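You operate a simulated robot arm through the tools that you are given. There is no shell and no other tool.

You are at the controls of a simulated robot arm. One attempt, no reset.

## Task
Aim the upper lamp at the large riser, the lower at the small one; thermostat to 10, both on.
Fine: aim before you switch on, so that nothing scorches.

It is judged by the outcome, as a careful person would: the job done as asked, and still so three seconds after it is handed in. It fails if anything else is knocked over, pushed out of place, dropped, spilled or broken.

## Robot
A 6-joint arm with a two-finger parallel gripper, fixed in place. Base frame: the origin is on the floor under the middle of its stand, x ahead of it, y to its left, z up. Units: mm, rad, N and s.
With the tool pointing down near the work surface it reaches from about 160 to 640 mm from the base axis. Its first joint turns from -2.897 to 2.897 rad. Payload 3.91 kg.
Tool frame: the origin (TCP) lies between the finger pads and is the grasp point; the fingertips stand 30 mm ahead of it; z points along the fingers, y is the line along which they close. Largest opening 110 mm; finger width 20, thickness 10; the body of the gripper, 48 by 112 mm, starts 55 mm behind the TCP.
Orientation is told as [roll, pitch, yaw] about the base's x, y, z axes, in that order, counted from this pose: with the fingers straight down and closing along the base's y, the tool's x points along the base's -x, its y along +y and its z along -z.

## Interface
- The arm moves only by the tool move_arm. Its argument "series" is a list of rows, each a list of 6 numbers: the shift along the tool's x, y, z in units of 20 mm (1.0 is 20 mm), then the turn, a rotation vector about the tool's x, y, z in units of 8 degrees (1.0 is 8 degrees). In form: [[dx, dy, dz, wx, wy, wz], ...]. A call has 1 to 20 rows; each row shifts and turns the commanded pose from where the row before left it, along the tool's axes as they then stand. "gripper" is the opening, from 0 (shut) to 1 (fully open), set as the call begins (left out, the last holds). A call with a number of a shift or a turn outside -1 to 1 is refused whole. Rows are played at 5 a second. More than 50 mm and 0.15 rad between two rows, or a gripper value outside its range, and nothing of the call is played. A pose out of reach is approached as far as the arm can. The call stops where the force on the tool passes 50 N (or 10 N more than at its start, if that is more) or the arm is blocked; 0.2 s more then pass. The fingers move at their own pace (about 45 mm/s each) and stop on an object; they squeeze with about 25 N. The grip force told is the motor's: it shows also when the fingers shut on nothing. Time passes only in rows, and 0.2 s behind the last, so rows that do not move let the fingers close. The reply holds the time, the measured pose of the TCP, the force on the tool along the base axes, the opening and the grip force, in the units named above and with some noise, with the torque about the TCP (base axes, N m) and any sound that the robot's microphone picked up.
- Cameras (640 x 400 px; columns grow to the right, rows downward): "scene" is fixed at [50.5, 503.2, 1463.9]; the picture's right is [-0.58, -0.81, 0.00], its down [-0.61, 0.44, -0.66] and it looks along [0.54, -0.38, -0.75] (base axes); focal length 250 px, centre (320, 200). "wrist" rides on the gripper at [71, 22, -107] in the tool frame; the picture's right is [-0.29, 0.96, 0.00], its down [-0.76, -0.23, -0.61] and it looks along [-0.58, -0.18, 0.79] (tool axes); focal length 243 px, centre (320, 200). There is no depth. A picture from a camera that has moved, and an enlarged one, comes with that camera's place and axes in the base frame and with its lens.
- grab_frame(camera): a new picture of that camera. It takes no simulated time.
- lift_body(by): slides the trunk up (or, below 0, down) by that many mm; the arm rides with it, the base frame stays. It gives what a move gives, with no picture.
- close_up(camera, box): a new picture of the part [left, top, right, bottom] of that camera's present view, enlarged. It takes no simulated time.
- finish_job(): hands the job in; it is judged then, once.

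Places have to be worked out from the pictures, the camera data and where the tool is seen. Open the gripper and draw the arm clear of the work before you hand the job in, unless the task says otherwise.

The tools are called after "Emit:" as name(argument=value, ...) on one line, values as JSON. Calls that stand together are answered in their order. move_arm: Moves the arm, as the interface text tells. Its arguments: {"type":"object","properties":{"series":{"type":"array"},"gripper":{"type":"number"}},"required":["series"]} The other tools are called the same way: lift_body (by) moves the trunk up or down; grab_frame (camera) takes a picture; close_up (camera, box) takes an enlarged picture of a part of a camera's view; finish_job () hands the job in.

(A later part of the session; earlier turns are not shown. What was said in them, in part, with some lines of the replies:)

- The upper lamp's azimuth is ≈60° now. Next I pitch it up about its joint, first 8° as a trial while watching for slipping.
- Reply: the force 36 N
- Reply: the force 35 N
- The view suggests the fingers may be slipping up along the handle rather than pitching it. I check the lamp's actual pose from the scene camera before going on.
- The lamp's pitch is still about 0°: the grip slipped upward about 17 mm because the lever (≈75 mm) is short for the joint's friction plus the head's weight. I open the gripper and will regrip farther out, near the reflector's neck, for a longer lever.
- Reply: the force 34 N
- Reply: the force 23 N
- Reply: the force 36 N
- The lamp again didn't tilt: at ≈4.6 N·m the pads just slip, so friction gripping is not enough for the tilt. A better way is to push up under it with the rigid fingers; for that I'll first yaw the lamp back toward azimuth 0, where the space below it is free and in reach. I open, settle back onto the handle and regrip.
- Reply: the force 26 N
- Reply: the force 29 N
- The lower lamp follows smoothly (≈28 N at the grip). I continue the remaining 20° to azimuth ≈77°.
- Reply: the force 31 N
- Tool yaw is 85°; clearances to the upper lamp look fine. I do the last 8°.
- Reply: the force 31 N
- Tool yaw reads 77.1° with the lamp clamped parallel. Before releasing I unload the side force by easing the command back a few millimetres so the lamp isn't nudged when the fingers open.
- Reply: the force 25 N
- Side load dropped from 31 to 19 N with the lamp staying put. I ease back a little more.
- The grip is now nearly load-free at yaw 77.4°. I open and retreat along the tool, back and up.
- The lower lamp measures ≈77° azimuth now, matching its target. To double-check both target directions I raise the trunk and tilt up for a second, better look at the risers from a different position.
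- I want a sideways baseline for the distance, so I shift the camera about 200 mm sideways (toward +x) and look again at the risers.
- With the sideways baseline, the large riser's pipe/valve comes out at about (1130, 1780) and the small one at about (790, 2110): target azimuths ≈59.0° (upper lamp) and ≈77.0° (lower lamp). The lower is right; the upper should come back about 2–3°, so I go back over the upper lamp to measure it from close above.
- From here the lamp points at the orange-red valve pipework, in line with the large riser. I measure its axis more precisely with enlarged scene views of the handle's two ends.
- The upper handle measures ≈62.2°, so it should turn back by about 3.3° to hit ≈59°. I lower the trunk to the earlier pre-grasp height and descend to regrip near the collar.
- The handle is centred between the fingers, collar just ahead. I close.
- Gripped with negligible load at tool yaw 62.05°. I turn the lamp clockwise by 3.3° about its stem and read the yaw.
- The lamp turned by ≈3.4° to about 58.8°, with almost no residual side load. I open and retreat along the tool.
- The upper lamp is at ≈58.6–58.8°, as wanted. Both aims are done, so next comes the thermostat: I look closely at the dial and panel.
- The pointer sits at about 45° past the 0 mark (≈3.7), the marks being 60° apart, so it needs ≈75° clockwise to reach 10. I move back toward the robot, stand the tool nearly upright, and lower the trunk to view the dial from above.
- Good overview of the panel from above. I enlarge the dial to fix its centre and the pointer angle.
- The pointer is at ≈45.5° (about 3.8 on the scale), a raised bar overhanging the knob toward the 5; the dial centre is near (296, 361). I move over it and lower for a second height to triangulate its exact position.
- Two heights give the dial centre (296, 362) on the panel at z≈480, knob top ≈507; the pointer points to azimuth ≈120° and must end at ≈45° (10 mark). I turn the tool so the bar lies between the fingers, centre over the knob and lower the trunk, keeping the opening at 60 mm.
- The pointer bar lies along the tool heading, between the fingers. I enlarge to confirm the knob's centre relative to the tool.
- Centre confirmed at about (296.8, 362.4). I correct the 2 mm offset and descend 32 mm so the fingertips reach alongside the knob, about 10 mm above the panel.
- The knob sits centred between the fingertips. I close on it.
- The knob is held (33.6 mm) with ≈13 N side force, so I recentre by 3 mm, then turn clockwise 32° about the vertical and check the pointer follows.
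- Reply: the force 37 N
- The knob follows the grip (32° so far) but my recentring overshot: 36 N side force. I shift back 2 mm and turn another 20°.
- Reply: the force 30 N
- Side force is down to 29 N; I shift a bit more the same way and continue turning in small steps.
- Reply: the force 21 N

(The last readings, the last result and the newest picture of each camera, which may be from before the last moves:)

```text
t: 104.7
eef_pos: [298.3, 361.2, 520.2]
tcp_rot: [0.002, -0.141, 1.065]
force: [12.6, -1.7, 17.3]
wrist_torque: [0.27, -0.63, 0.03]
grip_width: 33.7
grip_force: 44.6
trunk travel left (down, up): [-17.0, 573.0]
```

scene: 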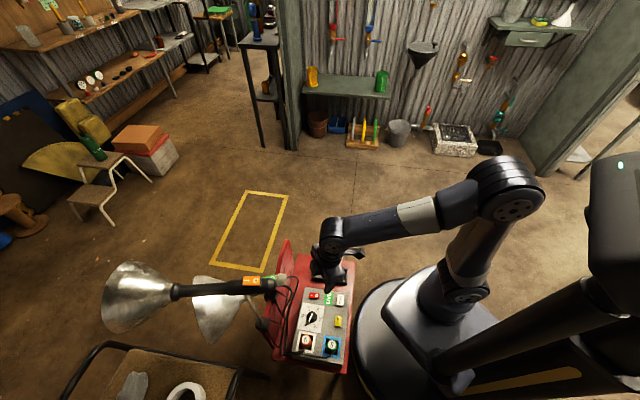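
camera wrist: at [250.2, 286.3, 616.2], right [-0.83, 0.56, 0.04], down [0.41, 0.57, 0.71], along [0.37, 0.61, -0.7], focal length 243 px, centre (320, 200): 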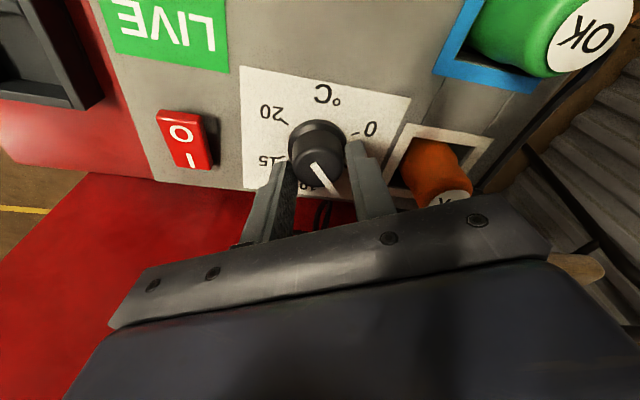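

Forces are fine now (13 N side); rotated ≈44° so far. I turn another 20° and check the pointer.

Emit:
move_arm(series=[[0, 0, -0.04, 0, 0, 0], [0, 0, 0, 0.0703, 0, 0.495], [0, 0, 0, 0.0703, 0, 0.495], [0, 0, 0, 0.0703, 0, 0.495], [0, 0, 0, 0.0703, 0, 0.495], [0, 0, 0, 0.0703, 0, 0.495]])

Emit:
grab_frame(camera="wrist")

Emit:
close_up(camera="wrist", box=[240, 70, 410, 220])

```text
t: 106.1
eef_pos: [298.1, 361.1, 520.0]
tcp_rot: [0.002, -0.139, 0.712]
force: [-0.2, 0.9, 0.4]
wrist_torque: [0.06, 0.17, 0.01]
grip_width: 33.7
grip_force: 45.0
trunk travel left (down, up): [-17.0, 573.0]
```

```text
taken
camera wrist: at [218.3, 322.3, 617.1], right [-0.41, 0.91, 0.04], down [0.66, 0.26, 0.71], along [0.63, 0.32, -0.71], focal length 243 px, centre (320, 200)
```

wrist: 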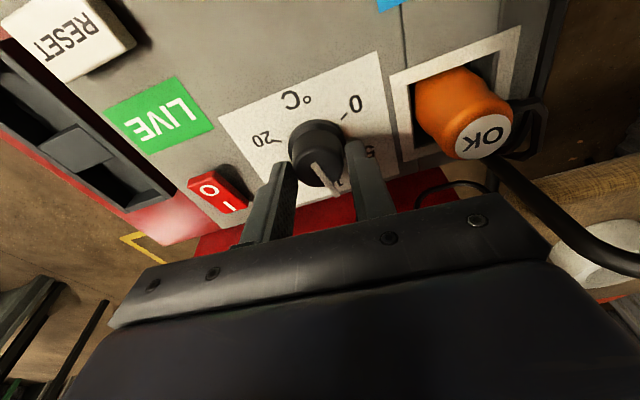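

```text
2.67 times, centred on (325, 145) of wrist
camera zoom: at [218.3, 322.3, 617.1], right [-0.41, 0.91, 0.04], down [0.66, 0.26, 0.71], along [0.63, 0.32, -0.71], focal length 647 px, centre (307, 347)
```

zoom: 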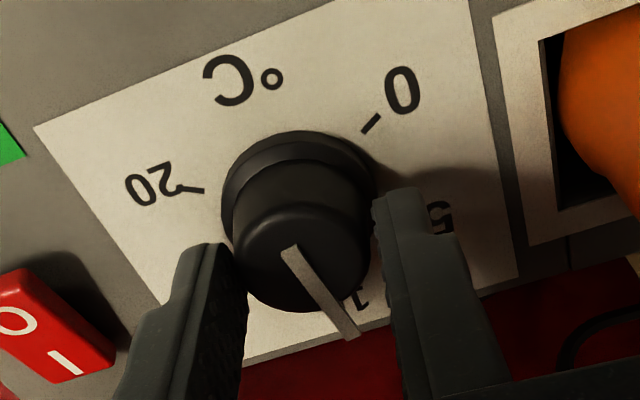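

Forces are near zero and the pointer is just short of the 10 mark; by count 10° remain. I turn those.

Emit:
move_arm(series=[[0, 0, 0, 0.0703, 0, 0.495], [0, 0, 0, 0.0703, 0, 0.495], [0, 0, 0, 0.0387, 0, 0.2723]])

Emit:
close_up(camera="wrist", box=[240, 70, 410, 220])

Emit:
close_up(camera="scene", box=[290, 290, 345, 340])

```text
t: 106.9
eef_pos: [297.5, 361.2, 521.8]
tcp_rot: [0.0, -0.138, 0.537]
force: [-7.2, -4.6, -1.7]
wrist_torque: [0.16, 0.08, 0.0]
grip_width: 33.5
grip_force: 45.3
trunk travel left (down, up): [-17.0, 573.0]
```

```text
2.67 times, centred on (325, 145) of wrist
camera zoom: at [212.5, 336.7, 617.0], right [-0.24, 0.97, 0.04], down [0.69, 0.14, 0.71], along [0.68, 0.2, -0.71], focal length 647 px, centre (307, 347)
```

zoom: 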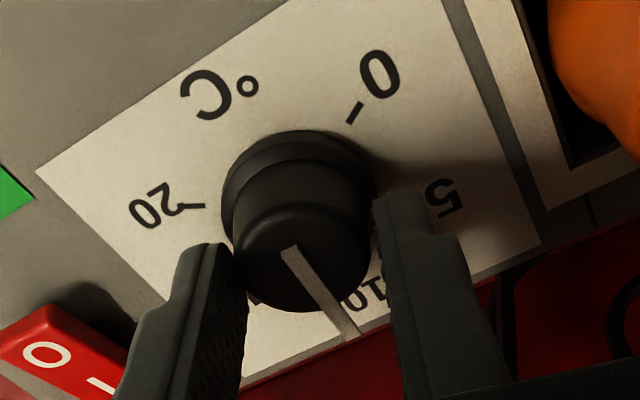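

```text
8.00 times, centred on (318, 315) of scene
camera zoom: at [50.5, 503.2, 1463.9], right [-0.58, -0.81, 0.0], down [-0.61, 0.44, -0.66], along [0.54, -0.38, -0.75], focal length 1997 px, centre (340, -720)
```

zoom: 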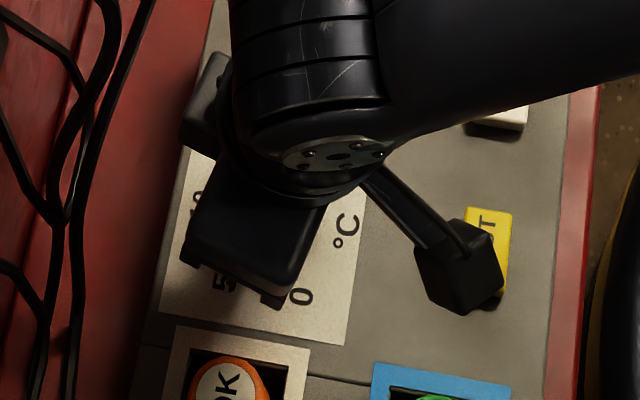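

Pointer azimuth measures ≈43–44° against ≈44.7° for the 10 mark – on 10 within the measuring error. I open and rise to verify.

Emit:
move_arm(series=[[0, 0, 0, 0, 0, 0], [0, 0, 0, 0, 0, 0], [0, 0, 0, 0, 0, 0], [0, 0, -1, 0, 0, 0], [0, 0, -1, 0, 0, 0], [0, 0, -1, 0, 0, 0], [0, 0, -1, 0, 0, 0]], gripper=0.55)

Emit:
lift_body(by=150)

Emit:
grab_frame(camera="wrist")

Emit:
close_up(camera="wrist", box=[240, 0, 440, 140])

Emit:
close_up(camera="scene", box=[290, 295, 340, 335])

```text
t: 108.5
eef_pos: [288.2, 353.7, 602.3]
tcp_rot: [0.0, -0.139, 0.537]
force: [-0.2, 0.0, -0.8]
wrist_torque: [0.0, 0.01, -0.01]
grip_width: 60.5
grip_force: 0.0
trunk travel left (down, up): [-17.0, 573.0]
```

```text
t: 110.3
eef_pos: [288.5, 356.4, 752.0]
tcp_rot: [0.0, -0.139, 0.536]
force: [0.2, -0.1, -0.2]
wrist_torque: [0.0, 0.0, 0.01]
grip_width: 60.5
grip_force: 0.0
trunk travel left (down, up): [-167.0, 423.0]
```

```text
taken
camera wrist: at [203.4, 330.8, 847.4], right [-0.24, 0.97, 0.04], down [0.69, 0.14, 0.71], along [0.68, 0.2, -0.71], focal length 243 px, centre (320, 200)
```

wrist: 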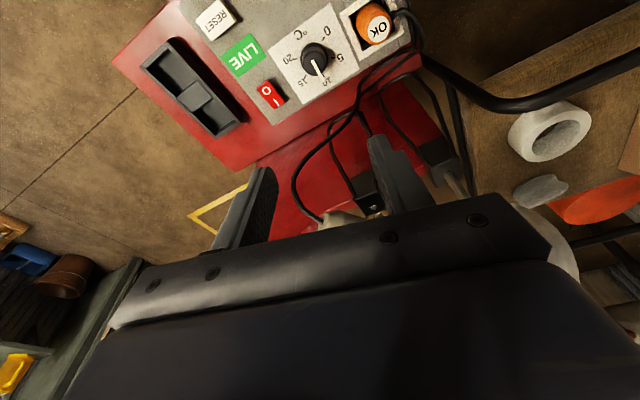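

```text
2.86 times, centred on (340, 70) of wrist
camera zoom: at [203.4, 330.8, 847.4], right [-0.24, 0.97, 0.04], down [0.69, 0.14, 0.71], along [0.68, 0.2, -0.71], focal length 693 px, centre (263, 571)
```

zoom: 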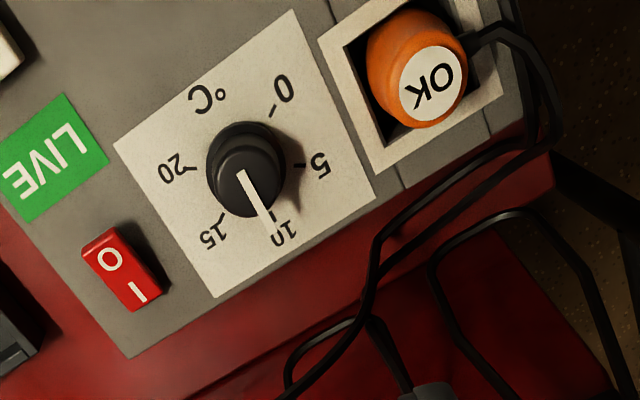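

```text
10.00 times, centred on (315, 315) of scene
camera zoom: at [50.5, 503.2, 1463.9], right [-0.58, -0.81, 0.0], down [-0.61, 0.44, -0.66], along [0.54, -0.38, -0.75], focal length 2496 px, centre (370, -950)
```

zoom: 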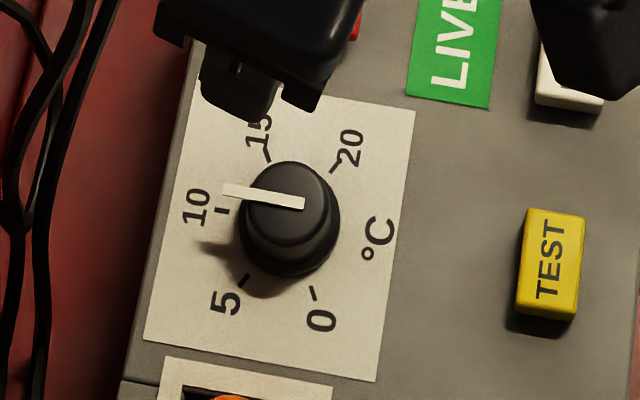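

The scene view gives the pointer at 120° past 0 – exactly on 10. Now the switches: by geometry the orange rocker's I end (toward the head) stands higher, i.e. it is off. I move to a viewpoint behind both lamps to locate the rockers precisely.

Emit:
lift_body(by=130)

Emit:
move_arm(series=[[-0.163, -0.825, 0.023, 0, 0, 0], [-0.163, -0.825, 0.023, 0, 0, 0], [-0.163, -0.825, 0.023, 0, 0, 0], [-0.163, -0.825, 0.023, 0, 0, 0], [0, 0, 0, -0.139, 0, -0.99], [0, 0, 0, -0.139, 0, -0.99], [0, 0, 0, -0.139, 0, -0.99], [0, 0, 0, -0.139, 0, -0.99], [0, 0, 0, -0.139, 0, -0.99], [0, 0, 0, -0.111, 0, -0.792], [0, 0, 0, 0, -1, 0], [0, 0, 0, 0, -1, 0], [0, 0, 0, 0, -0.5, 0]], gripper=0)

Emit:
grab_frame(camera="wrist")

Emit:
close_up(camera="wrist", box=[260, 0, 460, 200])

```text
t: 111.9
eef_pos: [288.9, 355.2, 881.9]
tcp_rot: [0.002, -0.139, 0.539]
force: [0.0, -0.8, -0.3]
wrist_torque: [0.01, 0.03, -0.03]
grip_width: 60.6
grip_force: 0.0
trunk travel left (down, up): [-297.0, 293.0]
```

```text
t: 114.7
eef_pos: [333.8, 306.7, 882.1]
tcp_rot: [-0.001, -0.492, 1.349]
force: [-0.4, 0.7, 0.1]
wrist_torque: [0.01, 0.01, 0.0]
grip_width: 0.0
grip_force: 24.6
trunk travel left (down, up): [-297.0, 293.0]
```

```text
taken
camera wrist: at [287.0, 201.3, 942.4], right [-0.88, 0.46, 0.14], down [0.31, 0.32, 0.89], along [0.37, 0.83, -0.43], focal length 243 px, centre (320, 200)
```

wrist: 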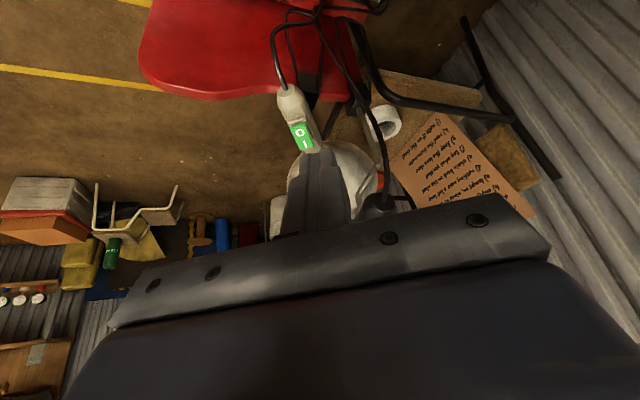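

```text
2.00 times, centred on (360, 100) of wrist
camera zoom: at [287.0, 201.3, 942.4], right [-0.88, 0.46, 0.14], down [0.31, 0.32, 0.89], along [0.37, 0.83, -0.43], focal length 485 px, centre (240, 400)
```

zoom: 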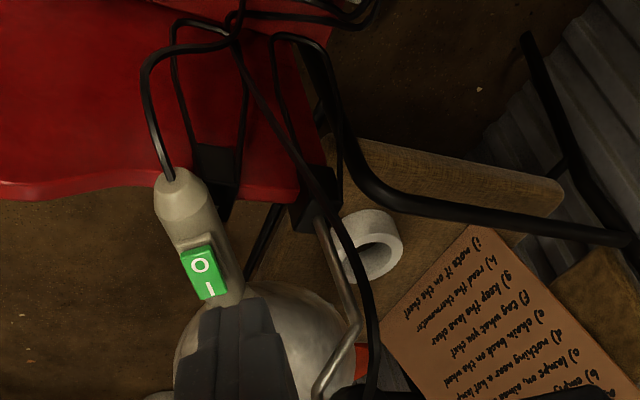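

Triangulated marks: green "I" at (410.5, 458, 717) and "O" at (406, 437, 712), so its I end is up – off, like the orange one (I near (363, 500, 876)). I go over the orange rocker with closed fingers, tool nearly upright and aligned with the upper lamp, holding at a safe height first.

Emit:
lift_body(by=90)

Emit:
move_arm(series=[[0, 0, 0, 0, 1, 0], [0, 0, 0, 0, 1, 0], [0, 0, 0, 0, 0.27, 0], [0, 0, 0, 0.1736, 0, 0.985], [0, 0, 0, 0.1736, 0, 0.985], [0, 0, 0, 0.0564, 0, 0.32], [-0.918, 0.376, 0.162, 0, 0, 0], [-0.918, 0.376, 0.162, 0, 0, 0], [-0.918, 0.376, 0.162, 0, 0, 0], [-0.918, 0.376, 0.162, 0, 0, 0], [-0.918, 0.376, 0.162, 0, 0, 0], [-0.918, 0.376, 0.162, 0, 0, 0], [-0.918, 0.376, 0.162, 0, 0, 0], [-0.918, 0.376, 0.162, 0, 0, 0], [-0.918, 0.376, 0.162, 0, 0, 0], [-0.918, 0.376, 0.162, 0, 0, 0]])

Emit:
grab_frame(camera="wrist")

Emit:
close_up(camera="wrist", box=[220, 0, 420, 180])

```text
t: 115.9
eef_pos: [333.4, 306.1, 972.1]
tcp_rot: [0.001, -0.49, 1.348]
force: [0.6, 0.8, 0.1]
wrist_torque: [0.03, -0.02, 0.03]
grip_width: 0.0
grip_force: 24.7
trunk travel left (down, up): [-387.0, 203.0]
```

```text
t: 119.3
eef_pos: [367.2, 504.5, 970.0]
tcp_rot: [0.0, -0.173, 1.022]
force: [0.4, 0.9, -1.1]
wrist_torque: [-0.02, 0.0, -0.01]
grip_width: 0.1
grip_force: 25.6
trunk travel left (down, up): [-387.0, 203.0]
```

```text
taken
camera wrist: at [301.9, 441.9, 1063.5], right [-0.67, 0.74, 0.05], down [0.53, 0.43, 0.73], along [0.52, 0.51, -0.68], focal length 243 px, centre (320, 200)
```

wrist: 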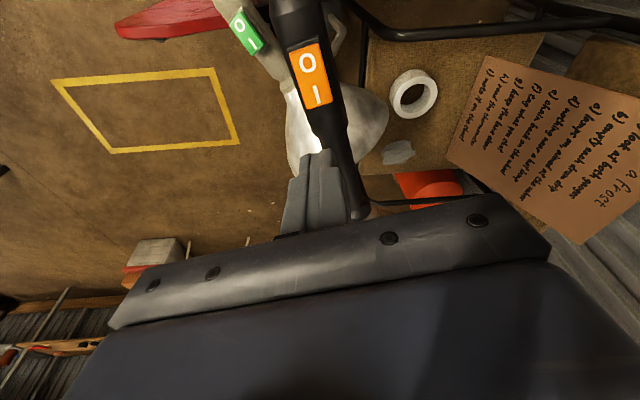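

```text
2.22 times, centred on (320, 90) of wrist
camera zoom: at [301.9, 441.9, 1063.5], right [-0.67, 0.74, 0.05], down [0.53, 0.43, 0.73], along [0.52, 0.51, -0.68], focal length 539 px, centre (320, 444)
```

zoom: 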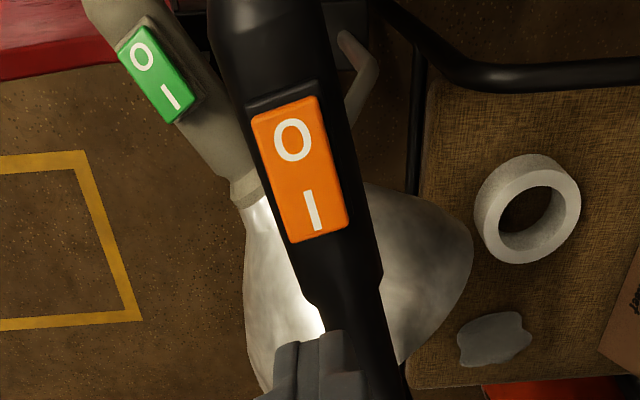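

The orange marks triangulate to I (356.5, 500, 885) and O (346, 482, 879); my fingertips are ≈7 mm off to one side. I correct that and come down to about 10 mm above the I end.

Emit:
move_arm(series=[[0.153, 0.34, -0.027, 0, 0, 0], [0.129, 0, 0.739, 0, 0, 0], [0.129, 0, 0.739, 0, 0, 0], [0.103, 0, 0.591, 0, 0, 0]])

Emit:
grab_frame(camera="wrist")

Emit:
close_up(camera="wrist", box=[220, 40, 420, 220])

Emit:
close_up(camera="scene", box=[210, 240, 300, 310])

```text
t: 120.3
eef_pos: [360.9, 506.7, 930.1]
tcp_rot: [0.001, -0.176, 1.023]
force: [0.2, 1.0, 0.4]
wrist_torque: [0.0, -0.02, 0.02]
grip_width: 0.0
grip_force: 24.9
trunk travel left (down, up): [-387.0, 203.0]
```

```text
taken
camera wrist: at [295.0, 443.3, 1022.4], right [-0.67, 0.74, 0.05], down [0.53, 0.43, 0.73], along [0.52, 0.51, -0.68], focal length 243 px, centre (320, 200)
```

wrist: 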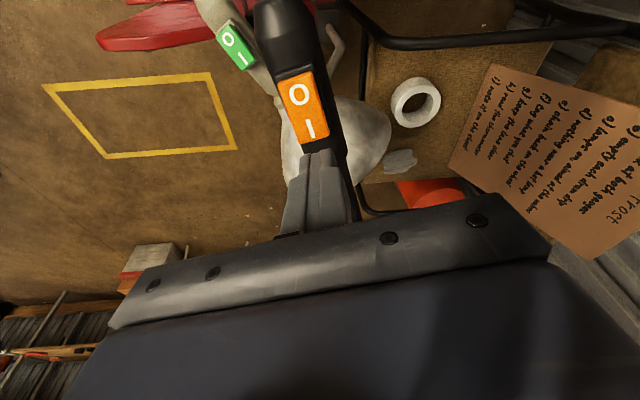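

```text
2.22 times, centred on (320, 130) of wrist
camera zoom: at [295.0, 443.3, 1022.4], right [-0.67, 0.74, 0.05], down [0.53, 0.43, 0.73], along [0.52, 0.51, -0.68], focal length 539 px, centre (320, 356)
```

zoom: 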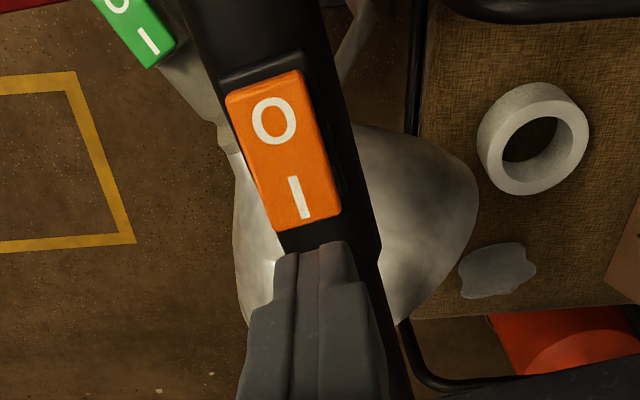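

```text
5.71 times, centred on (255, 275) of scene
camera zoom: at [50.5, 503.2, 1463.9], right [-0.58, -0.81, 0.0], down [-0.61, 0.44, -0.66], along [0.54, -0.38, -0.75], focal length 1426 px, centre (691, -229)
```

zoom: 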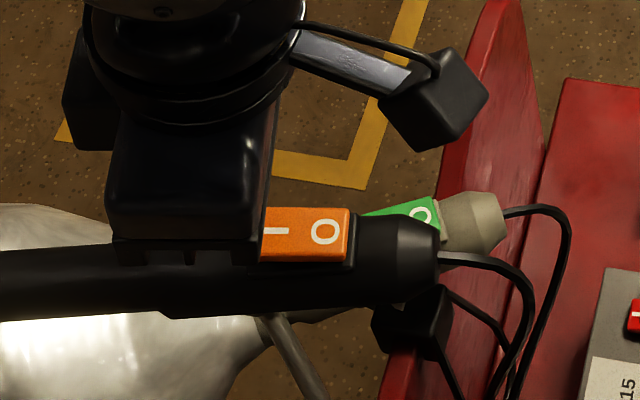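

The tip is aligned with the rocker, just past its I end. I shift back 4 mm so the edge lands on the I mark, then descend in small steps to contact.

Emit:
move_arm(series=[[0.197, 0, -0.034, 0, 0, 0], [0.0345, 0, 0.197, 0, 0, 0], [0.0345, 0, 0.197, 0, 0, 0], [0.0345, 0, 0.197, 0, 0, 0]])

Emit:
close_up(camera="wrist", box=[220, 40, 420, 220])

```text
t: 121.3
eef_pos: [356.6, 503.0, 917.8]
tcp_rot: [0.001, -0.173, 1.023]
force: [0.3, 0.7, 0.1]
wrist_torque: [0.01, 0.01, 0.01]
grip_width: 0.0
grip_force: 25.0
trunk travel left (down, up): [-387.0, 203.0]
```

```text
2.22 times, centred on (320, 130) of wrist
camera zoom: at [291.7, 439.8, 1010.5], right [-0.67, 0.74, 0.05], down [0.53, 0.43, 0.73], along [0.52, 0.51, -0.68], focal length 539 px, centre (320, 356)
```

zoom: 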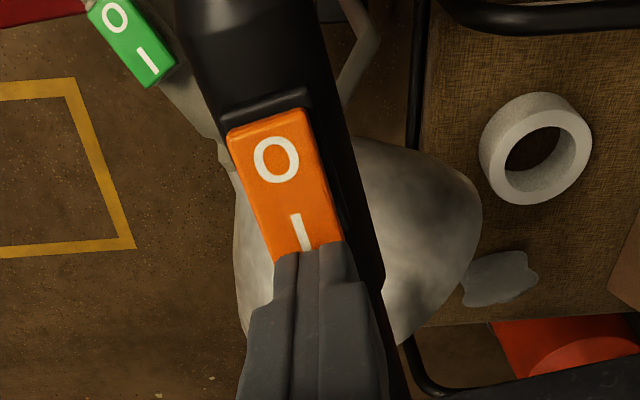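

The fingertips now hover over the I end. I press down in 2 mm steps.

Emit:
move_arm(series=[[0.0173, 0, 0.0985, 0, 0, 0], [0.0173, 0, 0.0985, 0, 0, 0], [0.0173, 0, 0.0985, 0, 0, 0]])

```text
t: 122.1
eef_pos: [356.6, 501.6, 912.0]
tcp_rot: [0.001, -0.173, 1.022]
force: [1.7, 1.5, 2.6]
wrist_torque: [0.08, -0.07, -0.01]
grip_width: 0.0
grip_force: 24.8
trunk travel left (down, up): [-387.0, 203.0]
```

Contact just begins (2.6 N at tip z≈882). I press further.

Emit:
move_arm(series=[[0.0173, 0, 0.0985, 0, 0, 0], [0.0173, 0, 0.0985, 0, 0, 0]])

Emit:
close_up(camera="wrist", box=[220, 40, 420, 220])

```text
t: 122.7
eef_pos: [357.1, 502.9, 911.2]
tcp_rot: [0.0, -0.179, 1.023]
force: [-2.4, -2.3, 21.8]
wrist_torque: [-0.18, 0.1, -0.01]
grip_width: 0.0
grip_force: 25.0
trunk travel left (down, up): [-387.0, 203.0]
```

```text
2.22 times, centred on (320, 130) of wrist
camera zoom: at [291.2, 438.5, 1003.0], right [-0.67, 0.74, 0.05], down [0.53, 0.43, 0.73], along [0.52, 0.52, -0.68], focal length 539 px, centre (320, 356)
```

zoom: 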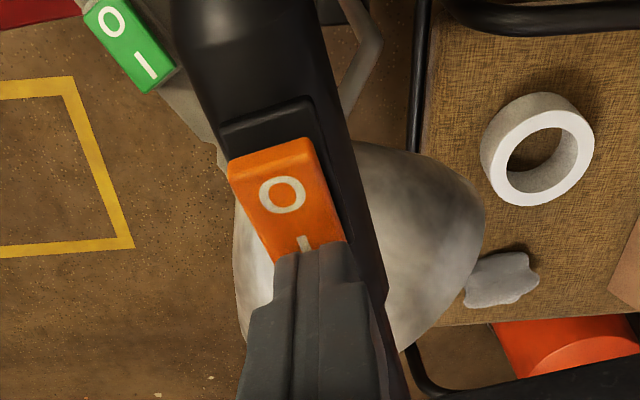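

The O end has risen, so the rocker has tipped to I at 22 N. I check whether the upper lamp lights.

Emit:
grab_frame(camera="scene")

Emit:
close_up(camera="scene", box=[90, 230, 310, 380])

```text
taken
```

scene: 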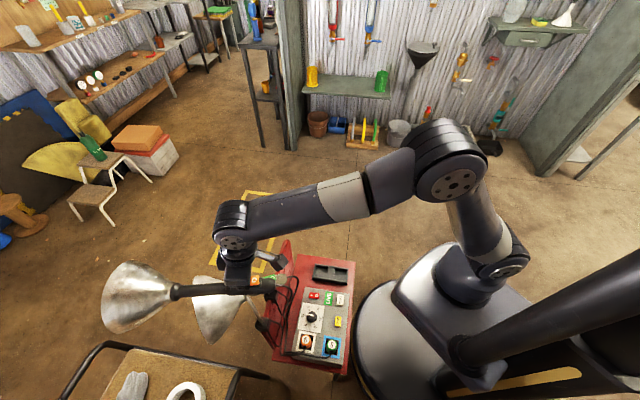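

```text
2.67 times, centred on (200, 305) of scene
camera zoom: at [50.5, 503.2, 1463.9], right [-0.58, -0.81, 0.0], down [-0.61, 0.44, -0.66], along [0.54, -0.38, -0.75], focal length 666 px, centre (640, -80)
```

zoom: 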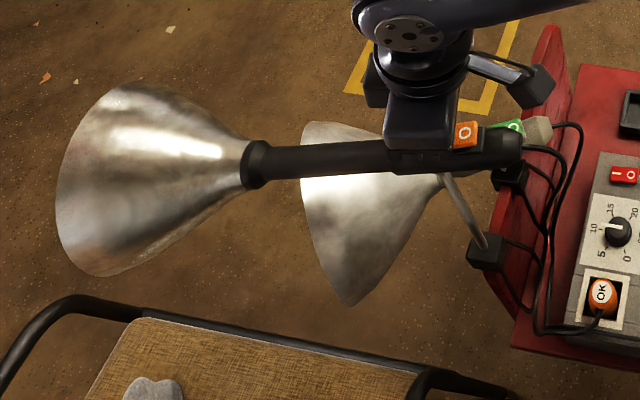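

The room brightened: the upper lamp is lit. I rise clear and move back to the approach pose for the lower lamp's green rocker (tool azimuth 105°, leaning 28°, which keeps clear of the upper lamp).

Emit:
lift_body(by=70)

Emit:
move_arm(series=[[0.481, -0.88, -0.085, 0, 0, 0], [0.481, -0.88, -0.085, 0, 0, 0], [0.481, -0.88, -0.085, 0, 0, 0], [0.481, -0.88, -0.085, 0, 0, 0], [0.481, -0.88, -0.085, 0, 0, 0], [0.481, -0.88, -0.085, 0, 0, 0], [0.481, -0.88, -0.085, 0, 0, 0], [0.481, -0.88, -0.085, 0, 0, 0], [0, 0, 0, -0.1751, 0, -0.9846], [0, 0, 0, -0.1751, 0, -0.9846], [0, 0, 0, -0.1751, 0, -0.9846], [0, 0, 0, -0.1751, 0, -0.9846], [0, 0, 0, -0.1751, 0, -0.9846], [0, 0, 0, -0.1401, 0, -0.7877], [0, 0, 0, 0, -1, 0], [0, 0, 0, 0, -1, 0], [0, 0, 0, 0, -0.25, 0]])

Emit:
grab_frame(camera="wrist")

Emit:
close_up(camera="wrist", box=[220, 0, 440, 200])

Emit:
grab_frame(camera="scene")

```text
t: 123.8
eef_pos: [358.6, 503.1, 977.3]
tcp_rot: [0.001, -0.172, 1.023]
force: [-0.2, 0.4, 0.1]
wrist_torque: [-0.03, 0.03, -0.01]
grip_width: 0.0
grip_force: 25.1
trunk travel left (down, up): [-457.0, 133.0]
```

```text
t: 127.4
eef_pos: [438.1, 361.7, 977.1]
tcp_rot: [0.003, -0.488, 1.834]
force: [0.2, -0.2, -0.5]
wrist_torque: [-0.01, 0.01, 0.02]
grip_width: 0.0
grip_force: 24.4
trunk travel left (down, up): [-457.0, 133.0]
```

```text
taken
camera wrist: at [444.9, 248.7, 1038.1], right [-0.99, 0.0, 0.14], down [0.12, 0.43, 0.89], along [-0.06, 0.9, -0.43], focal length 243 px, centre (320, 200)
```

wrist: 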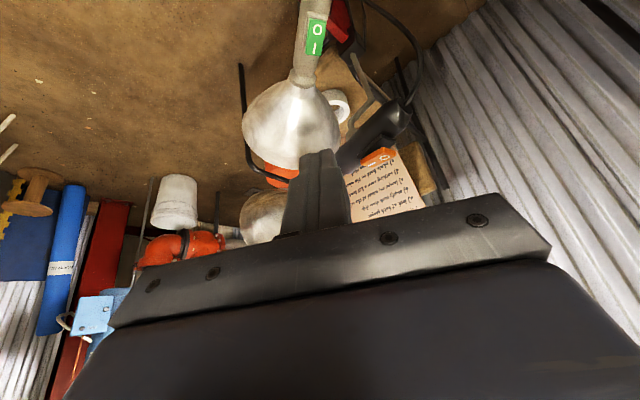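

```text
2.00 times, centred on (330, 100) of wrist
camera zoom: at [444.9, 248.7, 1038.1], right [-0.99, 0.0, 0.14], down [0.12, 0.43, 0.89], along [-0.06, 0.9, -0.43], focal length 485 px, centre (300, 400)
```

zoom: 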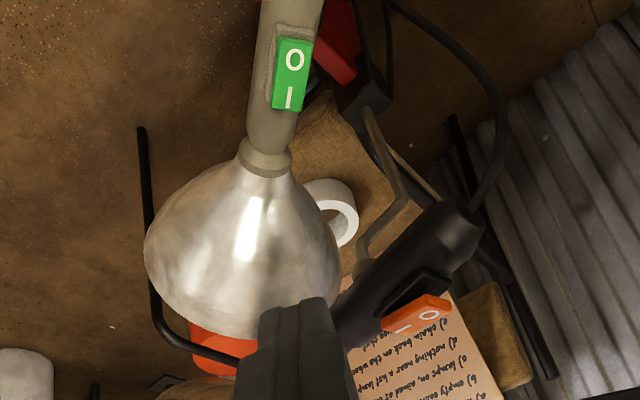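

```text
taken
```

scene: 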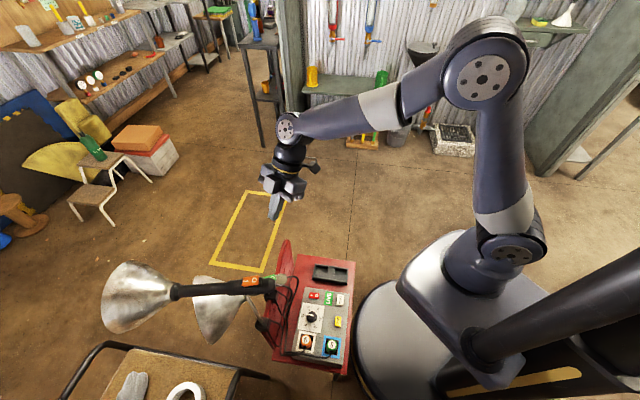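

The upper lamp's rocker stays on I. Green "I" mark refines to (409, 456.5, 717); I descend along the tool to about 40 mm above it.

Emit:
move_arm(series=[[0.175, 0.13, -0.093, 0, 0, 0], [0, 0, 1, 0, 0, 0], [0, 0, 1, 0, 0, 0], [0, 0, 1, 0, 0, 0], [0, 0, 1, 0, 0, 0], [0, 0, 1, 0, 0, 0], [0, 0, 1, 0, 0, 0], [0, 0, 1, 0, 0, 0], [0, 0, 1, 0, 0, 0], [0, 0, 1, 0, 0, 0], [0, 0, 1, 0, 0, 0], [0, 0, 0.55, 0, 0, 0]])

Emit:
grab_frame(camera="wrist")

Emit:
close_up(camera="wrist", box=[220, 40, 440, 220])

Emit:
close_up(camera="scene", box=[210, 230, 310, 310])

```text
t: 130.0
eef_pos: [410.9, 453.3, 790.1]
tcp_rot: [0.002, -0.489, 1.832]
force: [-0.8, -0.3, 0.7]
wrist_torque: [-0.04, 0.02, 0.01]
grip_width: 0.1
grip_force: 25.3
trunk travel left (down, up): [-457.0, 133.0]
```

```text
taken
camera wrist: at [418.0, 339.5, 851.2], right [-0.99, 0.0, 0.14], down [0.12, 0.43, 0.89], along [-0.06, 0.9, -0.43], focal length 243 px, centre (320, 200)
```

wrist: 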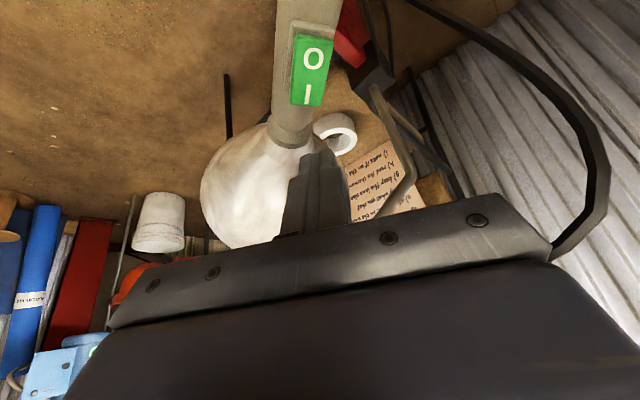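

```text
2.22 times, centred on (330, 130) of wrist
camera zoom: at [418.0, 339.5, 851.2], right [-0.99, 0.0, 0.14], down [0.12, 0.43, 0.89], along [-0.06, 0.9, -0.43], focal length 539 px, centre (298, 356)
```

zoom: 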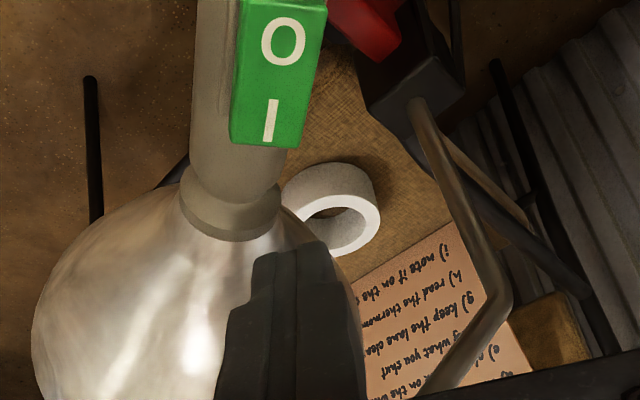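

```text
5.00 times, centred on (260, 270) of scene
camera zoom: at [50.5, 503.2, 1463.9], right [-0.58, -0.81, 0.0], down [-0.61, 0.44, -0.66], along [0.54, -0.38, -0.75], focal length 1248 px, centre (620, -150)
```

zoom: 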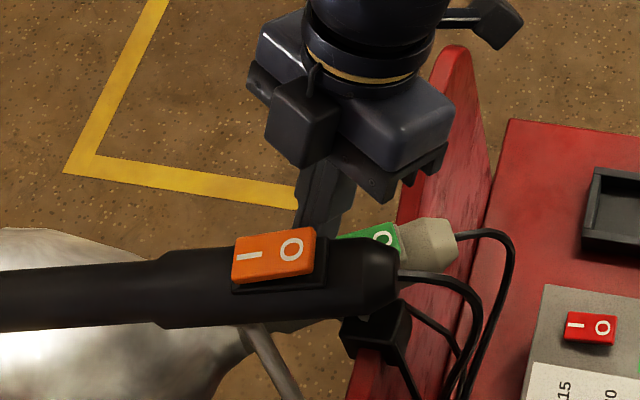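

Lateral alignment is good; the tip's lower edge will land near the I mark. I shift back 3 mm and lower vertically 30 mm to just above the rocker.

Emit:
move_arm(series=[[0.128, 0.039, -0.068, 0, 0, 0], [0.2345, 0, 0.4417, 0, 0, 0], [0.2345, 0, 0.4417, 0, 0, 0], [0.2345, 0, 0.4417, 0, 0, 0]])

Emit:
close_up(camera="wrist", box=[220, 40, 440, 220])

Emit:
close_up(camera="scene", box=[230, 240, 300, 300])

```text
t: 131.0
eef_pos: [409.1, 450.9, 761.3]
tcp_rot: [0.001, -0.487, 1.833]
force: [0.4, -0.2, -0.4]
wrist_torque: [0.01, 0.03, -0.01]
grip_width: 0.0
grip_force: 24.7
trunk travel left (down, up): [-457.0, 133.0]
```

```text
2.22 times, centred on (330, 130) of wrist
camera zoom: at [417.4, 336.3, 821.9], right [-0.99, 0.0, 0.14], down [0.12, 0.43, 0.89], along [-0.06, 0.9, -0.43], focal length 539 px, centre (298, 356)
```

zoom: 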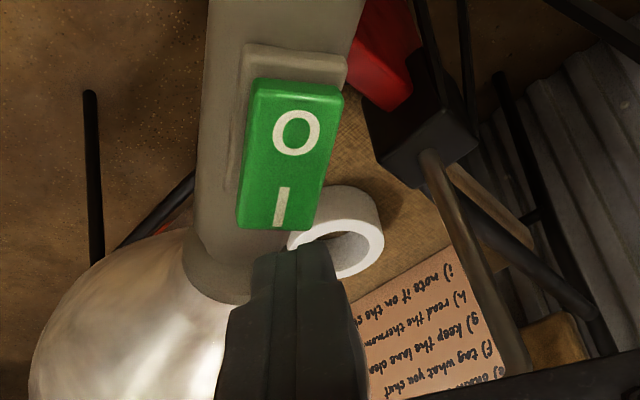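

```text
6.67 times, centred on (265, 270) of scene
camera zoom: at [50.5, 503.2, 1463.9], right [-0.58, -0.81, 0.0], down [-0.61, 0.44, -0.66], along [0.54, -0.38, -0.75], focal length 1664 px, centre (687, -267)
```

zoom: 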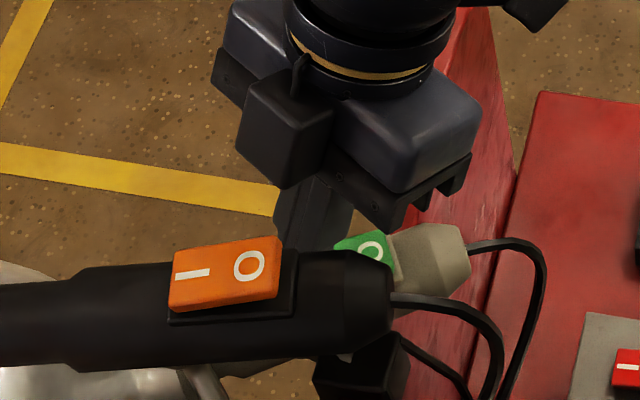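

The edge will land on the I mark after ≈12 mm more. I lower 8 mm, then press in small steps.

Emit:
move_arm(series=[[0.0938, 0, 0.1767, 0, 0, 0], [0.0938, 0, 0.1767, 0, 0, 0], [0.0469, 0, 0.0883, 0, 0, 0]])

Emit:
close_up(camera="wrist", box=[220, 40, 440, 220])

```text
t: 131.8
eef_pos: [409.1, 449.2, 751.0]
tcp_rot: [0.004, -0.488, 1.834]
force: [0.2, -0.5, -0.9]
wrist_torque: [-0.01, -0.02, -0.02]
grip_width: 0.1
grip_force: 25.4
trunk travel left (down, up): [-457.0, 133.0]
```

```text
2.22 times, centred on (330, 130) of wrist
camera zoom: at [416.6, 336.3, 812.0], right [-0.99, 0.0, 0.14], down [0.12, 0.43, 0.89], along [-0.06, 0.9, -0.43], focal length 539 px, centre (298, 356)
```

zoom: 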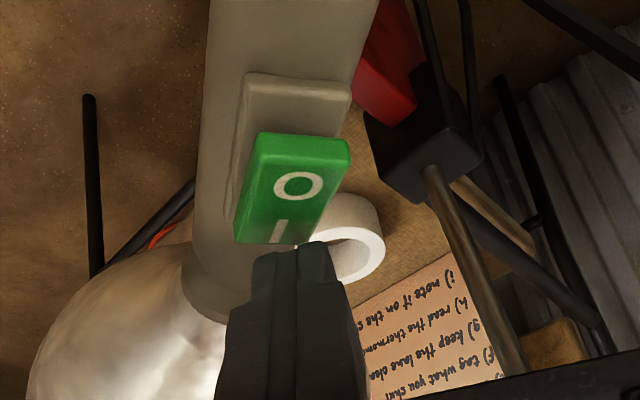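

The green rocker has tipped: its O end is now raised and the I end down, with hardly any force. I press 3 mm more to make sure it is fully home.

Emit:
move_arm(series=[[0.0352, 0, 0.0663, 0, 0, 0], [0.0352, 0, 0.0663, 0, 0, 0]])

Emit:
grab_frame(camera="scene")

```text
t: 132.4
eef_pos: [407.8, 450.3, 750.1]
tcp_rot: [-0.001, -0.489, 1.832]
force: [0.9, -0.9, 8.5]
wrist_torque: [0.0, 0.03, 0.01]
grip_width: 0.0
grip_force: 24.5
trunk travel left (down, up): [-457.0, 133.0]
```

```text
taken
```

scene: 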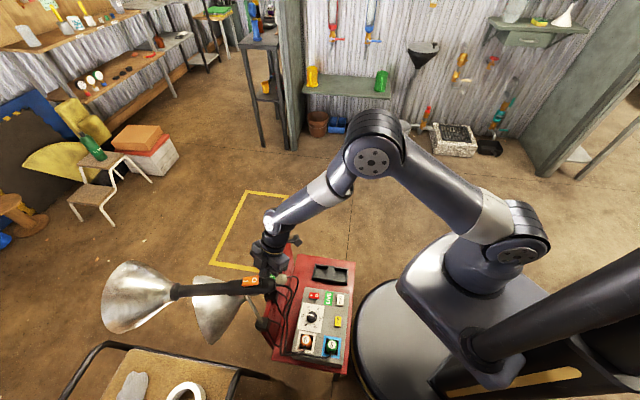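

8.5 N with the rocker home, and the scene has brightened again: the lower lamp is on too. I retreat back and up along the tool and check everything.

Emit:
move_arm(series=[[-0.2345, 0, -0.4417, 0, 0, 0], [-0.2345, 0, -0.4417, 0, 0, 0], [0, 0, -1, 0, 0, 0], [0, 0, -1, 0, 0, 0], [0, 0, -1, 0, 0, 0], [0, 0, -1, 0, 0, 0], [0, 0, -1, 0, 0, 0], [0, 0, -1, 0, 0, 0], [0, 0, -1, 0, 0, 0], [0, 0, -1, 0, 0, 0]])

Emit:
grab_frame(camera="wrist")

Emit:
close_up(camera="wrist", box=[200, 0, 460, 220])

Emit:
close_up(camera="scene", box=[80, 230, 360, 390])

```text
t: 134.6
eef_pos: [430.5, 376.9, 910.0]
tcp_rot: [0.004, -0.487, 1.833]
force: [0.4, -0.7, 0.0]
wrist_torque: [0.04, 0.01, 0.0]
grip_width: 0.2
grip_force: 24.8
trunk travel left (down, up): [-457.0, 133.0]
```

```text
taken
camera wrist: at [437.5, 263.4, 970.9], right [-0.99, 0.0, 0.14], down [0.12, 0.43, 0.89], along [-0.06, 0.9, -0.43], focal length 243 px, centre (320, 200)
```

wrist: 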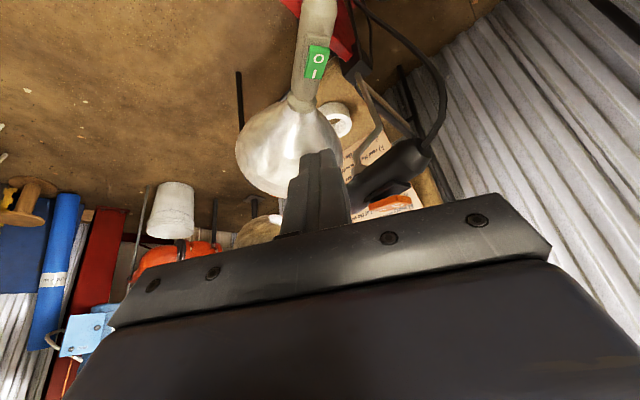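

```text
1.82 times, centred on (330, 110) of wrist
camera zoom: at [437.5, 263.4, 970.9], right [-0.99, 0.0, 0.14], down [0.12, 0.43, 0.89], along [-0.06, 0.9, -0.43], focal length 441 px, centre (302, 364)
```

zoom: 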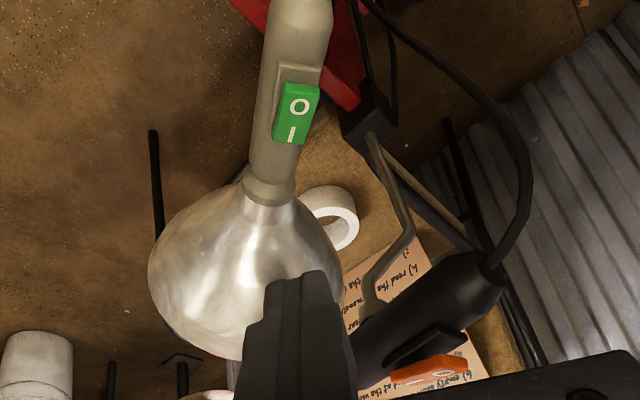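

```text
2.29 times, centred on (220, 310) of scene
camera zoom: at [50.5, 503.2, 1463.9], right [-0.58, -0.81, 0.0], down [-0.61, 0.44, -0.66], along [0.54, -0.38, -0.75], focal length 570 px, centre (549, -51)
```

zoom: 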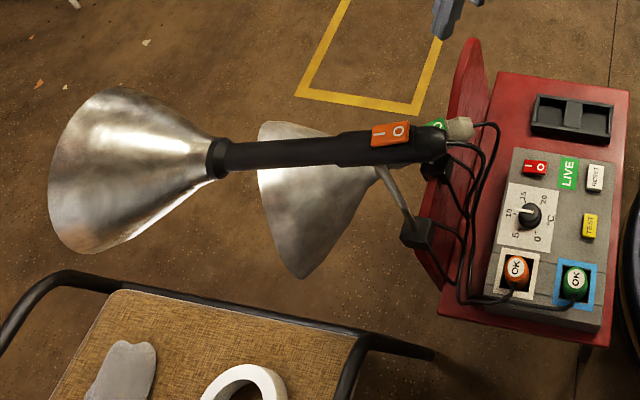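

Both rockers are on I and the dial stays at 10. I raise and look at the risers again to see where the light falls.

Emit:
lift_body(by=130)

Emit:
move_arm(series=[[0, 0, 0, 0.469, 0, 0.883], [0, 0, 0, 0.469, 0, 0.883], [0, 0, 0, 0.469, 0, 0.883], [0, 0, 0, 0.235, 0, 0.442], [0.5, 0.5, -0.3, 0, -1, 0], [0.5, 0.5, -0.3, 0, -1, 0], [0, 0, 0, 0, -1, 0], [0, 0, 0, 0, -1, 0], [0, 0, 0, 0, -1, 0]], gripper=1)

Emit:
grab_frame(camera="wrist")

Emit:
close_up(camera="wrist", box=[200, 0, 420, 240])

```text
t: 136.2
eef_pos: [429.1, 379.1, 1039.6]
tcp_rot: [0.001, -0.487, 1.831]
force: [0.4, -0.2, 0.2]
wrist_torque: [0.0, 0.06, 0.0]
grip_width: 0.0
grip_force: 24.5
trunk travel left (down, up): [-587.0, 3.0]
```

```text
t: 138.2
eef_pos: [404.7, 358.0, 1039.5]
tcp_rot: [0.003, -1.184, 1.341]
force: [-0.1, -0.9, 0.7]
wrist_torque: [-0.01, 0.0, -0.02]
grip_width: 110.0
grip_force: 0.1
trunk travel left (down, up): [-587.0, 3.0]
```

```text
taken
camera wrist: at [354.3, 241.6, 1012.9], right [-0.91, 0.32, 0.27], down [0.16, -0.32, 0.93], along [0.39, 0.89, 0.24], focal length 243 px, centre (320, 200)
```

wrist: 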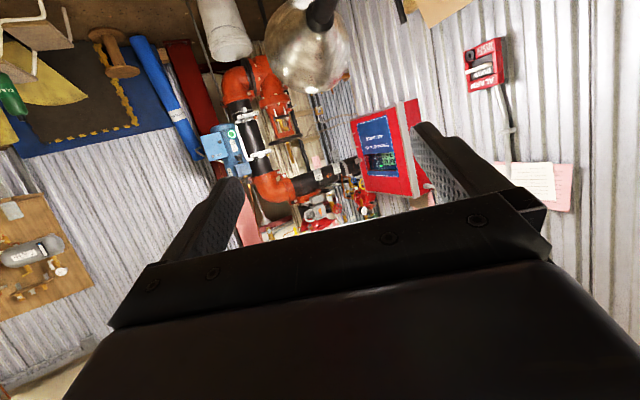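

```text
1.67 times, centred on (310, 120) of wrist
camera zoom: at [354.3, 241.6, 1012.9], right [-0.91, 0.32, 0.27], down [0.16, -0.32, 0.93], along [0.39, 0.89, 0.24], focal length 404 px, centre (337, 333)
```

zoom: 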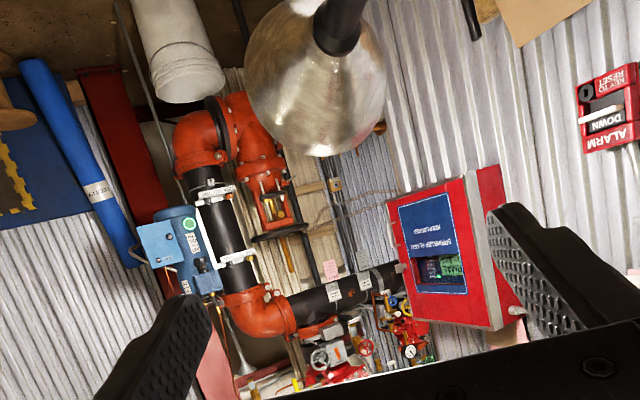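

The whole pipe corner is now strongly lit. I tilt up 16° more to see the valves themselves.

Emit:
move_arm(series=[[0, 0, 0, 0, -1, 0], [0, 0, 0, 0, -1, 0]])

Emit:
grab_frame(camera="wrist")

Emit:
close_up(camera="wrist", box=[200, 0, 420, 240])

Emit:
grab_frame(camera="scene")

```text
t: 138.8
eef_pos: [405.7, 359.7, 1040.8]
tcp_rot: [0.009, -1.467, 1.331]
force: [-0.3, 0.0, 0.1]
wrist_torque: [-0.02, 0.0, 0.02]
grip_width: 110.2
grip_force: 0.1
trunk travel left (down, up): [-587.0, 3.0]
```

```text
taken
camera wrist: at [357.9, 254.4, 980.1], right [-0.93, 0.25, 0.29], down [0.11, -0.56, 0.82], along [0.36, 0.79, 0.5], focal length 243 px, centre (320, 200)
```

wrist: 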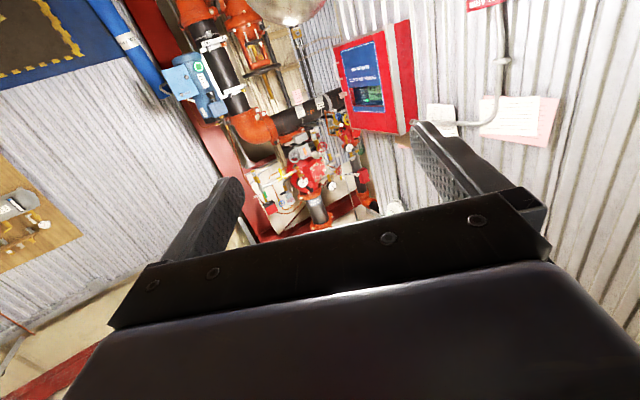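

```text
1.67 times, centred on (310, 120) of wrist
camera zoom: at [357.9, 254.4, 980.1], right [-0.93, 0.25, 0.29], down [0.11, -0.56, 0.82], along [0.36, 0.79, 0.5], focal length 404 px, centre (337, 333)
```

zoom: 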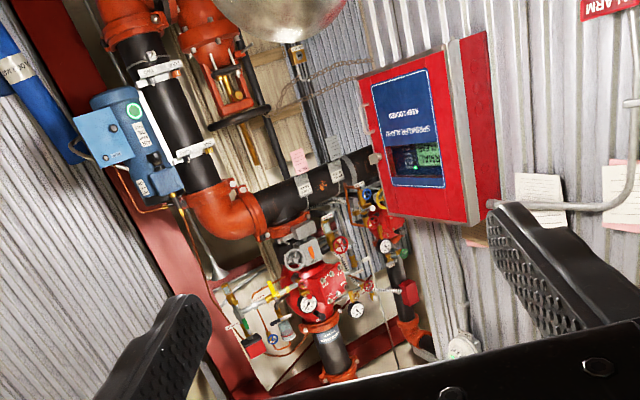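

```text
taken
```

scene: 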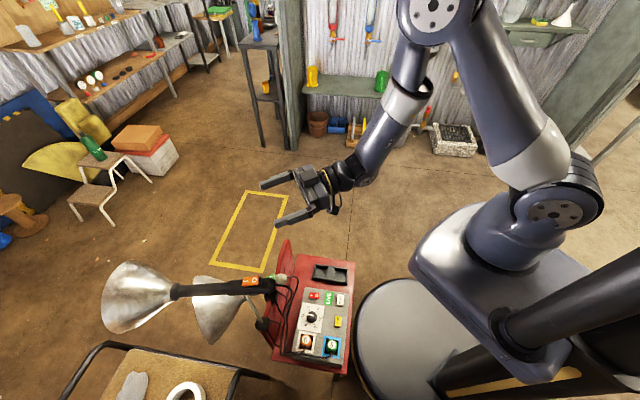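

The risers and their valves are brightly lit. Finally I verify that pressing the rockers didn't turn the lamps, with enlarged views of both lamps and the panel.

Emit:
close_up(camera="scene", box=[165, 275, 205, 305])

Emit:
close_up(camera="scene", box=[240, 265, 280, 295])

Emit:
close_up(camera="scene", box=[280, 280, 360, 365])

Emit:
close_up(camera="scene", box=[80, 230, 300, 390])

```text
13.33 times, centred on (185, 290) of scene
camera zoom: at [50.5, 503.2, 1463.9], right [-0.58, -0.81, 0.0], down [-0.61, 0.44, -0.66], along [0.54, -0.38, -0.75], focal length 3328 px, centre (2120, -1000)
```

zoom: 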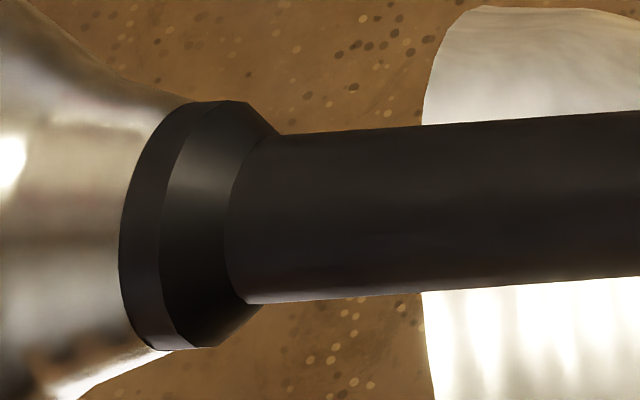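

```text
13.33 times, centred on (260, 280) of scene
camera zoom: at [50.5, 503.2, 1463.9], right [-0.58, -0.81, 0.0], down [-0.61, 0.44, -0.66], along [0.54, -0.38, -0.75], focal length 3328 px, centre (1120, -867)
```

zoom: 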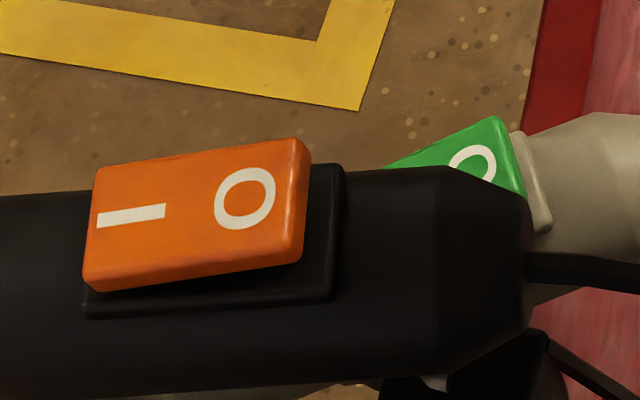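

```text
4.71 times, centred on (320, 322) of scene
camera zoom: at [50.5, 503.2, 1463.9], right [-0.58, -0.81, 0.0], down [-0.61, 0.44, -0.66], along [0.54, -0.38, -0.75], focal length 1175 px, centre (320, -376)
```

zoom: 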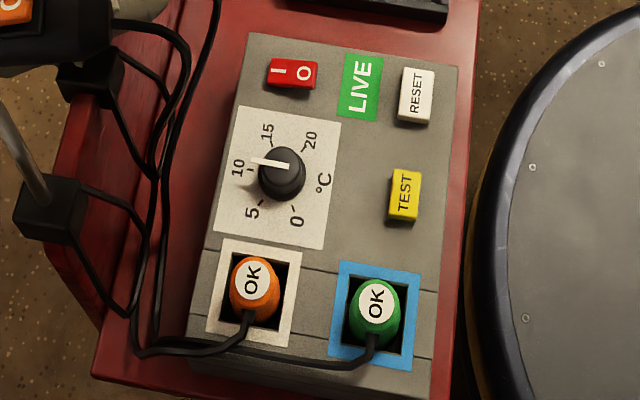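

```text
2.50 times, centred on (190, 310) of scene
camera zoom: at [50.5, 503.2, 1463.9], right [-0.58, -0.81, 0.0], down [-0.61, 0.44, -0.66], along [0.54, -0.38, -0.75], focal length 624 px, centre (645, -75)
```

zoom: 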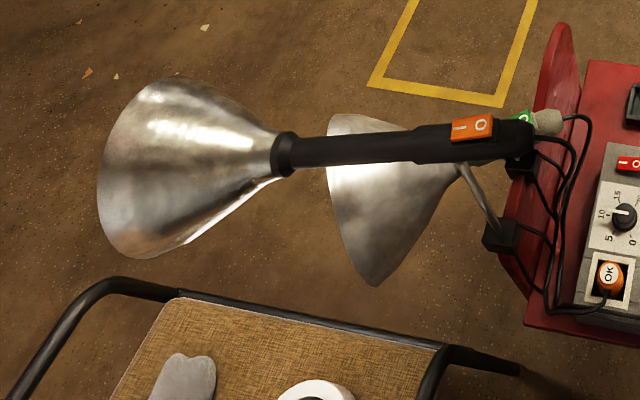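

Nothing moved: the upper handle is exactly where it was, both rockers are on I, the dial is on 10, and the tray, plugs and table are untouched. I draw the open gripper further back toward the robot, clear of the work.

Emit:
move_arm(series=[[0, 0, -0.9, 0, 0, 0], [0, 0, -0.9, 0, 0, 0], [0, 0, -0.9, 0, 0, 0], [0, 0, -0.9, 0, 0, 0], [0, 0, -0.9, 0, 0, 0], [0, 0, 0, 0, 0, 0], [0, 0, 0, 0, 0, 0]], gripper=1)

Emit:
grab_frame(camera="scene")

```text
t: 140.4
eef_pos: [382.9, 273.6, 1049.4]
tcp_rot: [0.014, -1.464, 1.331]
force: [-0.4, 1.1, -0.6]
wrist_torque: [0.01, 0.01, -0.01]
grip_width: 110.0
grip_force: 0.0
trunk travel left (down, up): [-587.0, 3.0]
```

```text
taken
```

scene: 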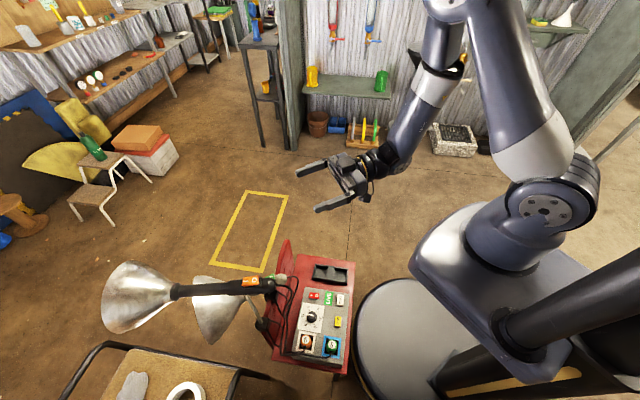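

The upper lamp points at the large riser, the lower lamp at the small riser, the thermostat is on 10 and both lamps are lit. The arm is clear with the gripper open, so I hand the job in.

Emit:
finish_job()

```text
The job is handed in.
```

The job is handed in: both lamps are turned toward their risers, the thermostat is on 10, and both lamps are on. Both were aimed before either was switched on. One limit: the lamps are aimed by direction only, because their mounts would not tilt.

- **Upper lamp:** it points toward the large riser, within about 1° sideways by my measurements.
- **Lower lamp:** it points toward the small riser, also within about 1° sideways.
- **Tilt:** both lamps sit level, while the riser valves are roughly 30° higher up. I tried to tilt the upper lamp up and down. It would not move at forces that turned it sideways easily, so I took both mounts to be swivel-only. I did not try to tilt the lower lamp. The corner with the risers looked brightly lit, valves included.
- **Thermostat:** the pointer reads 10.
- **Switches:** both lamp switches are on I, and the room brightened as each one was pressed. I left the panel's red switch, TEST and RESET alone.

In the last pictures I saw nothing knocked over or moved out of place, and the upper lamp had not shifted when its switch was pressed.
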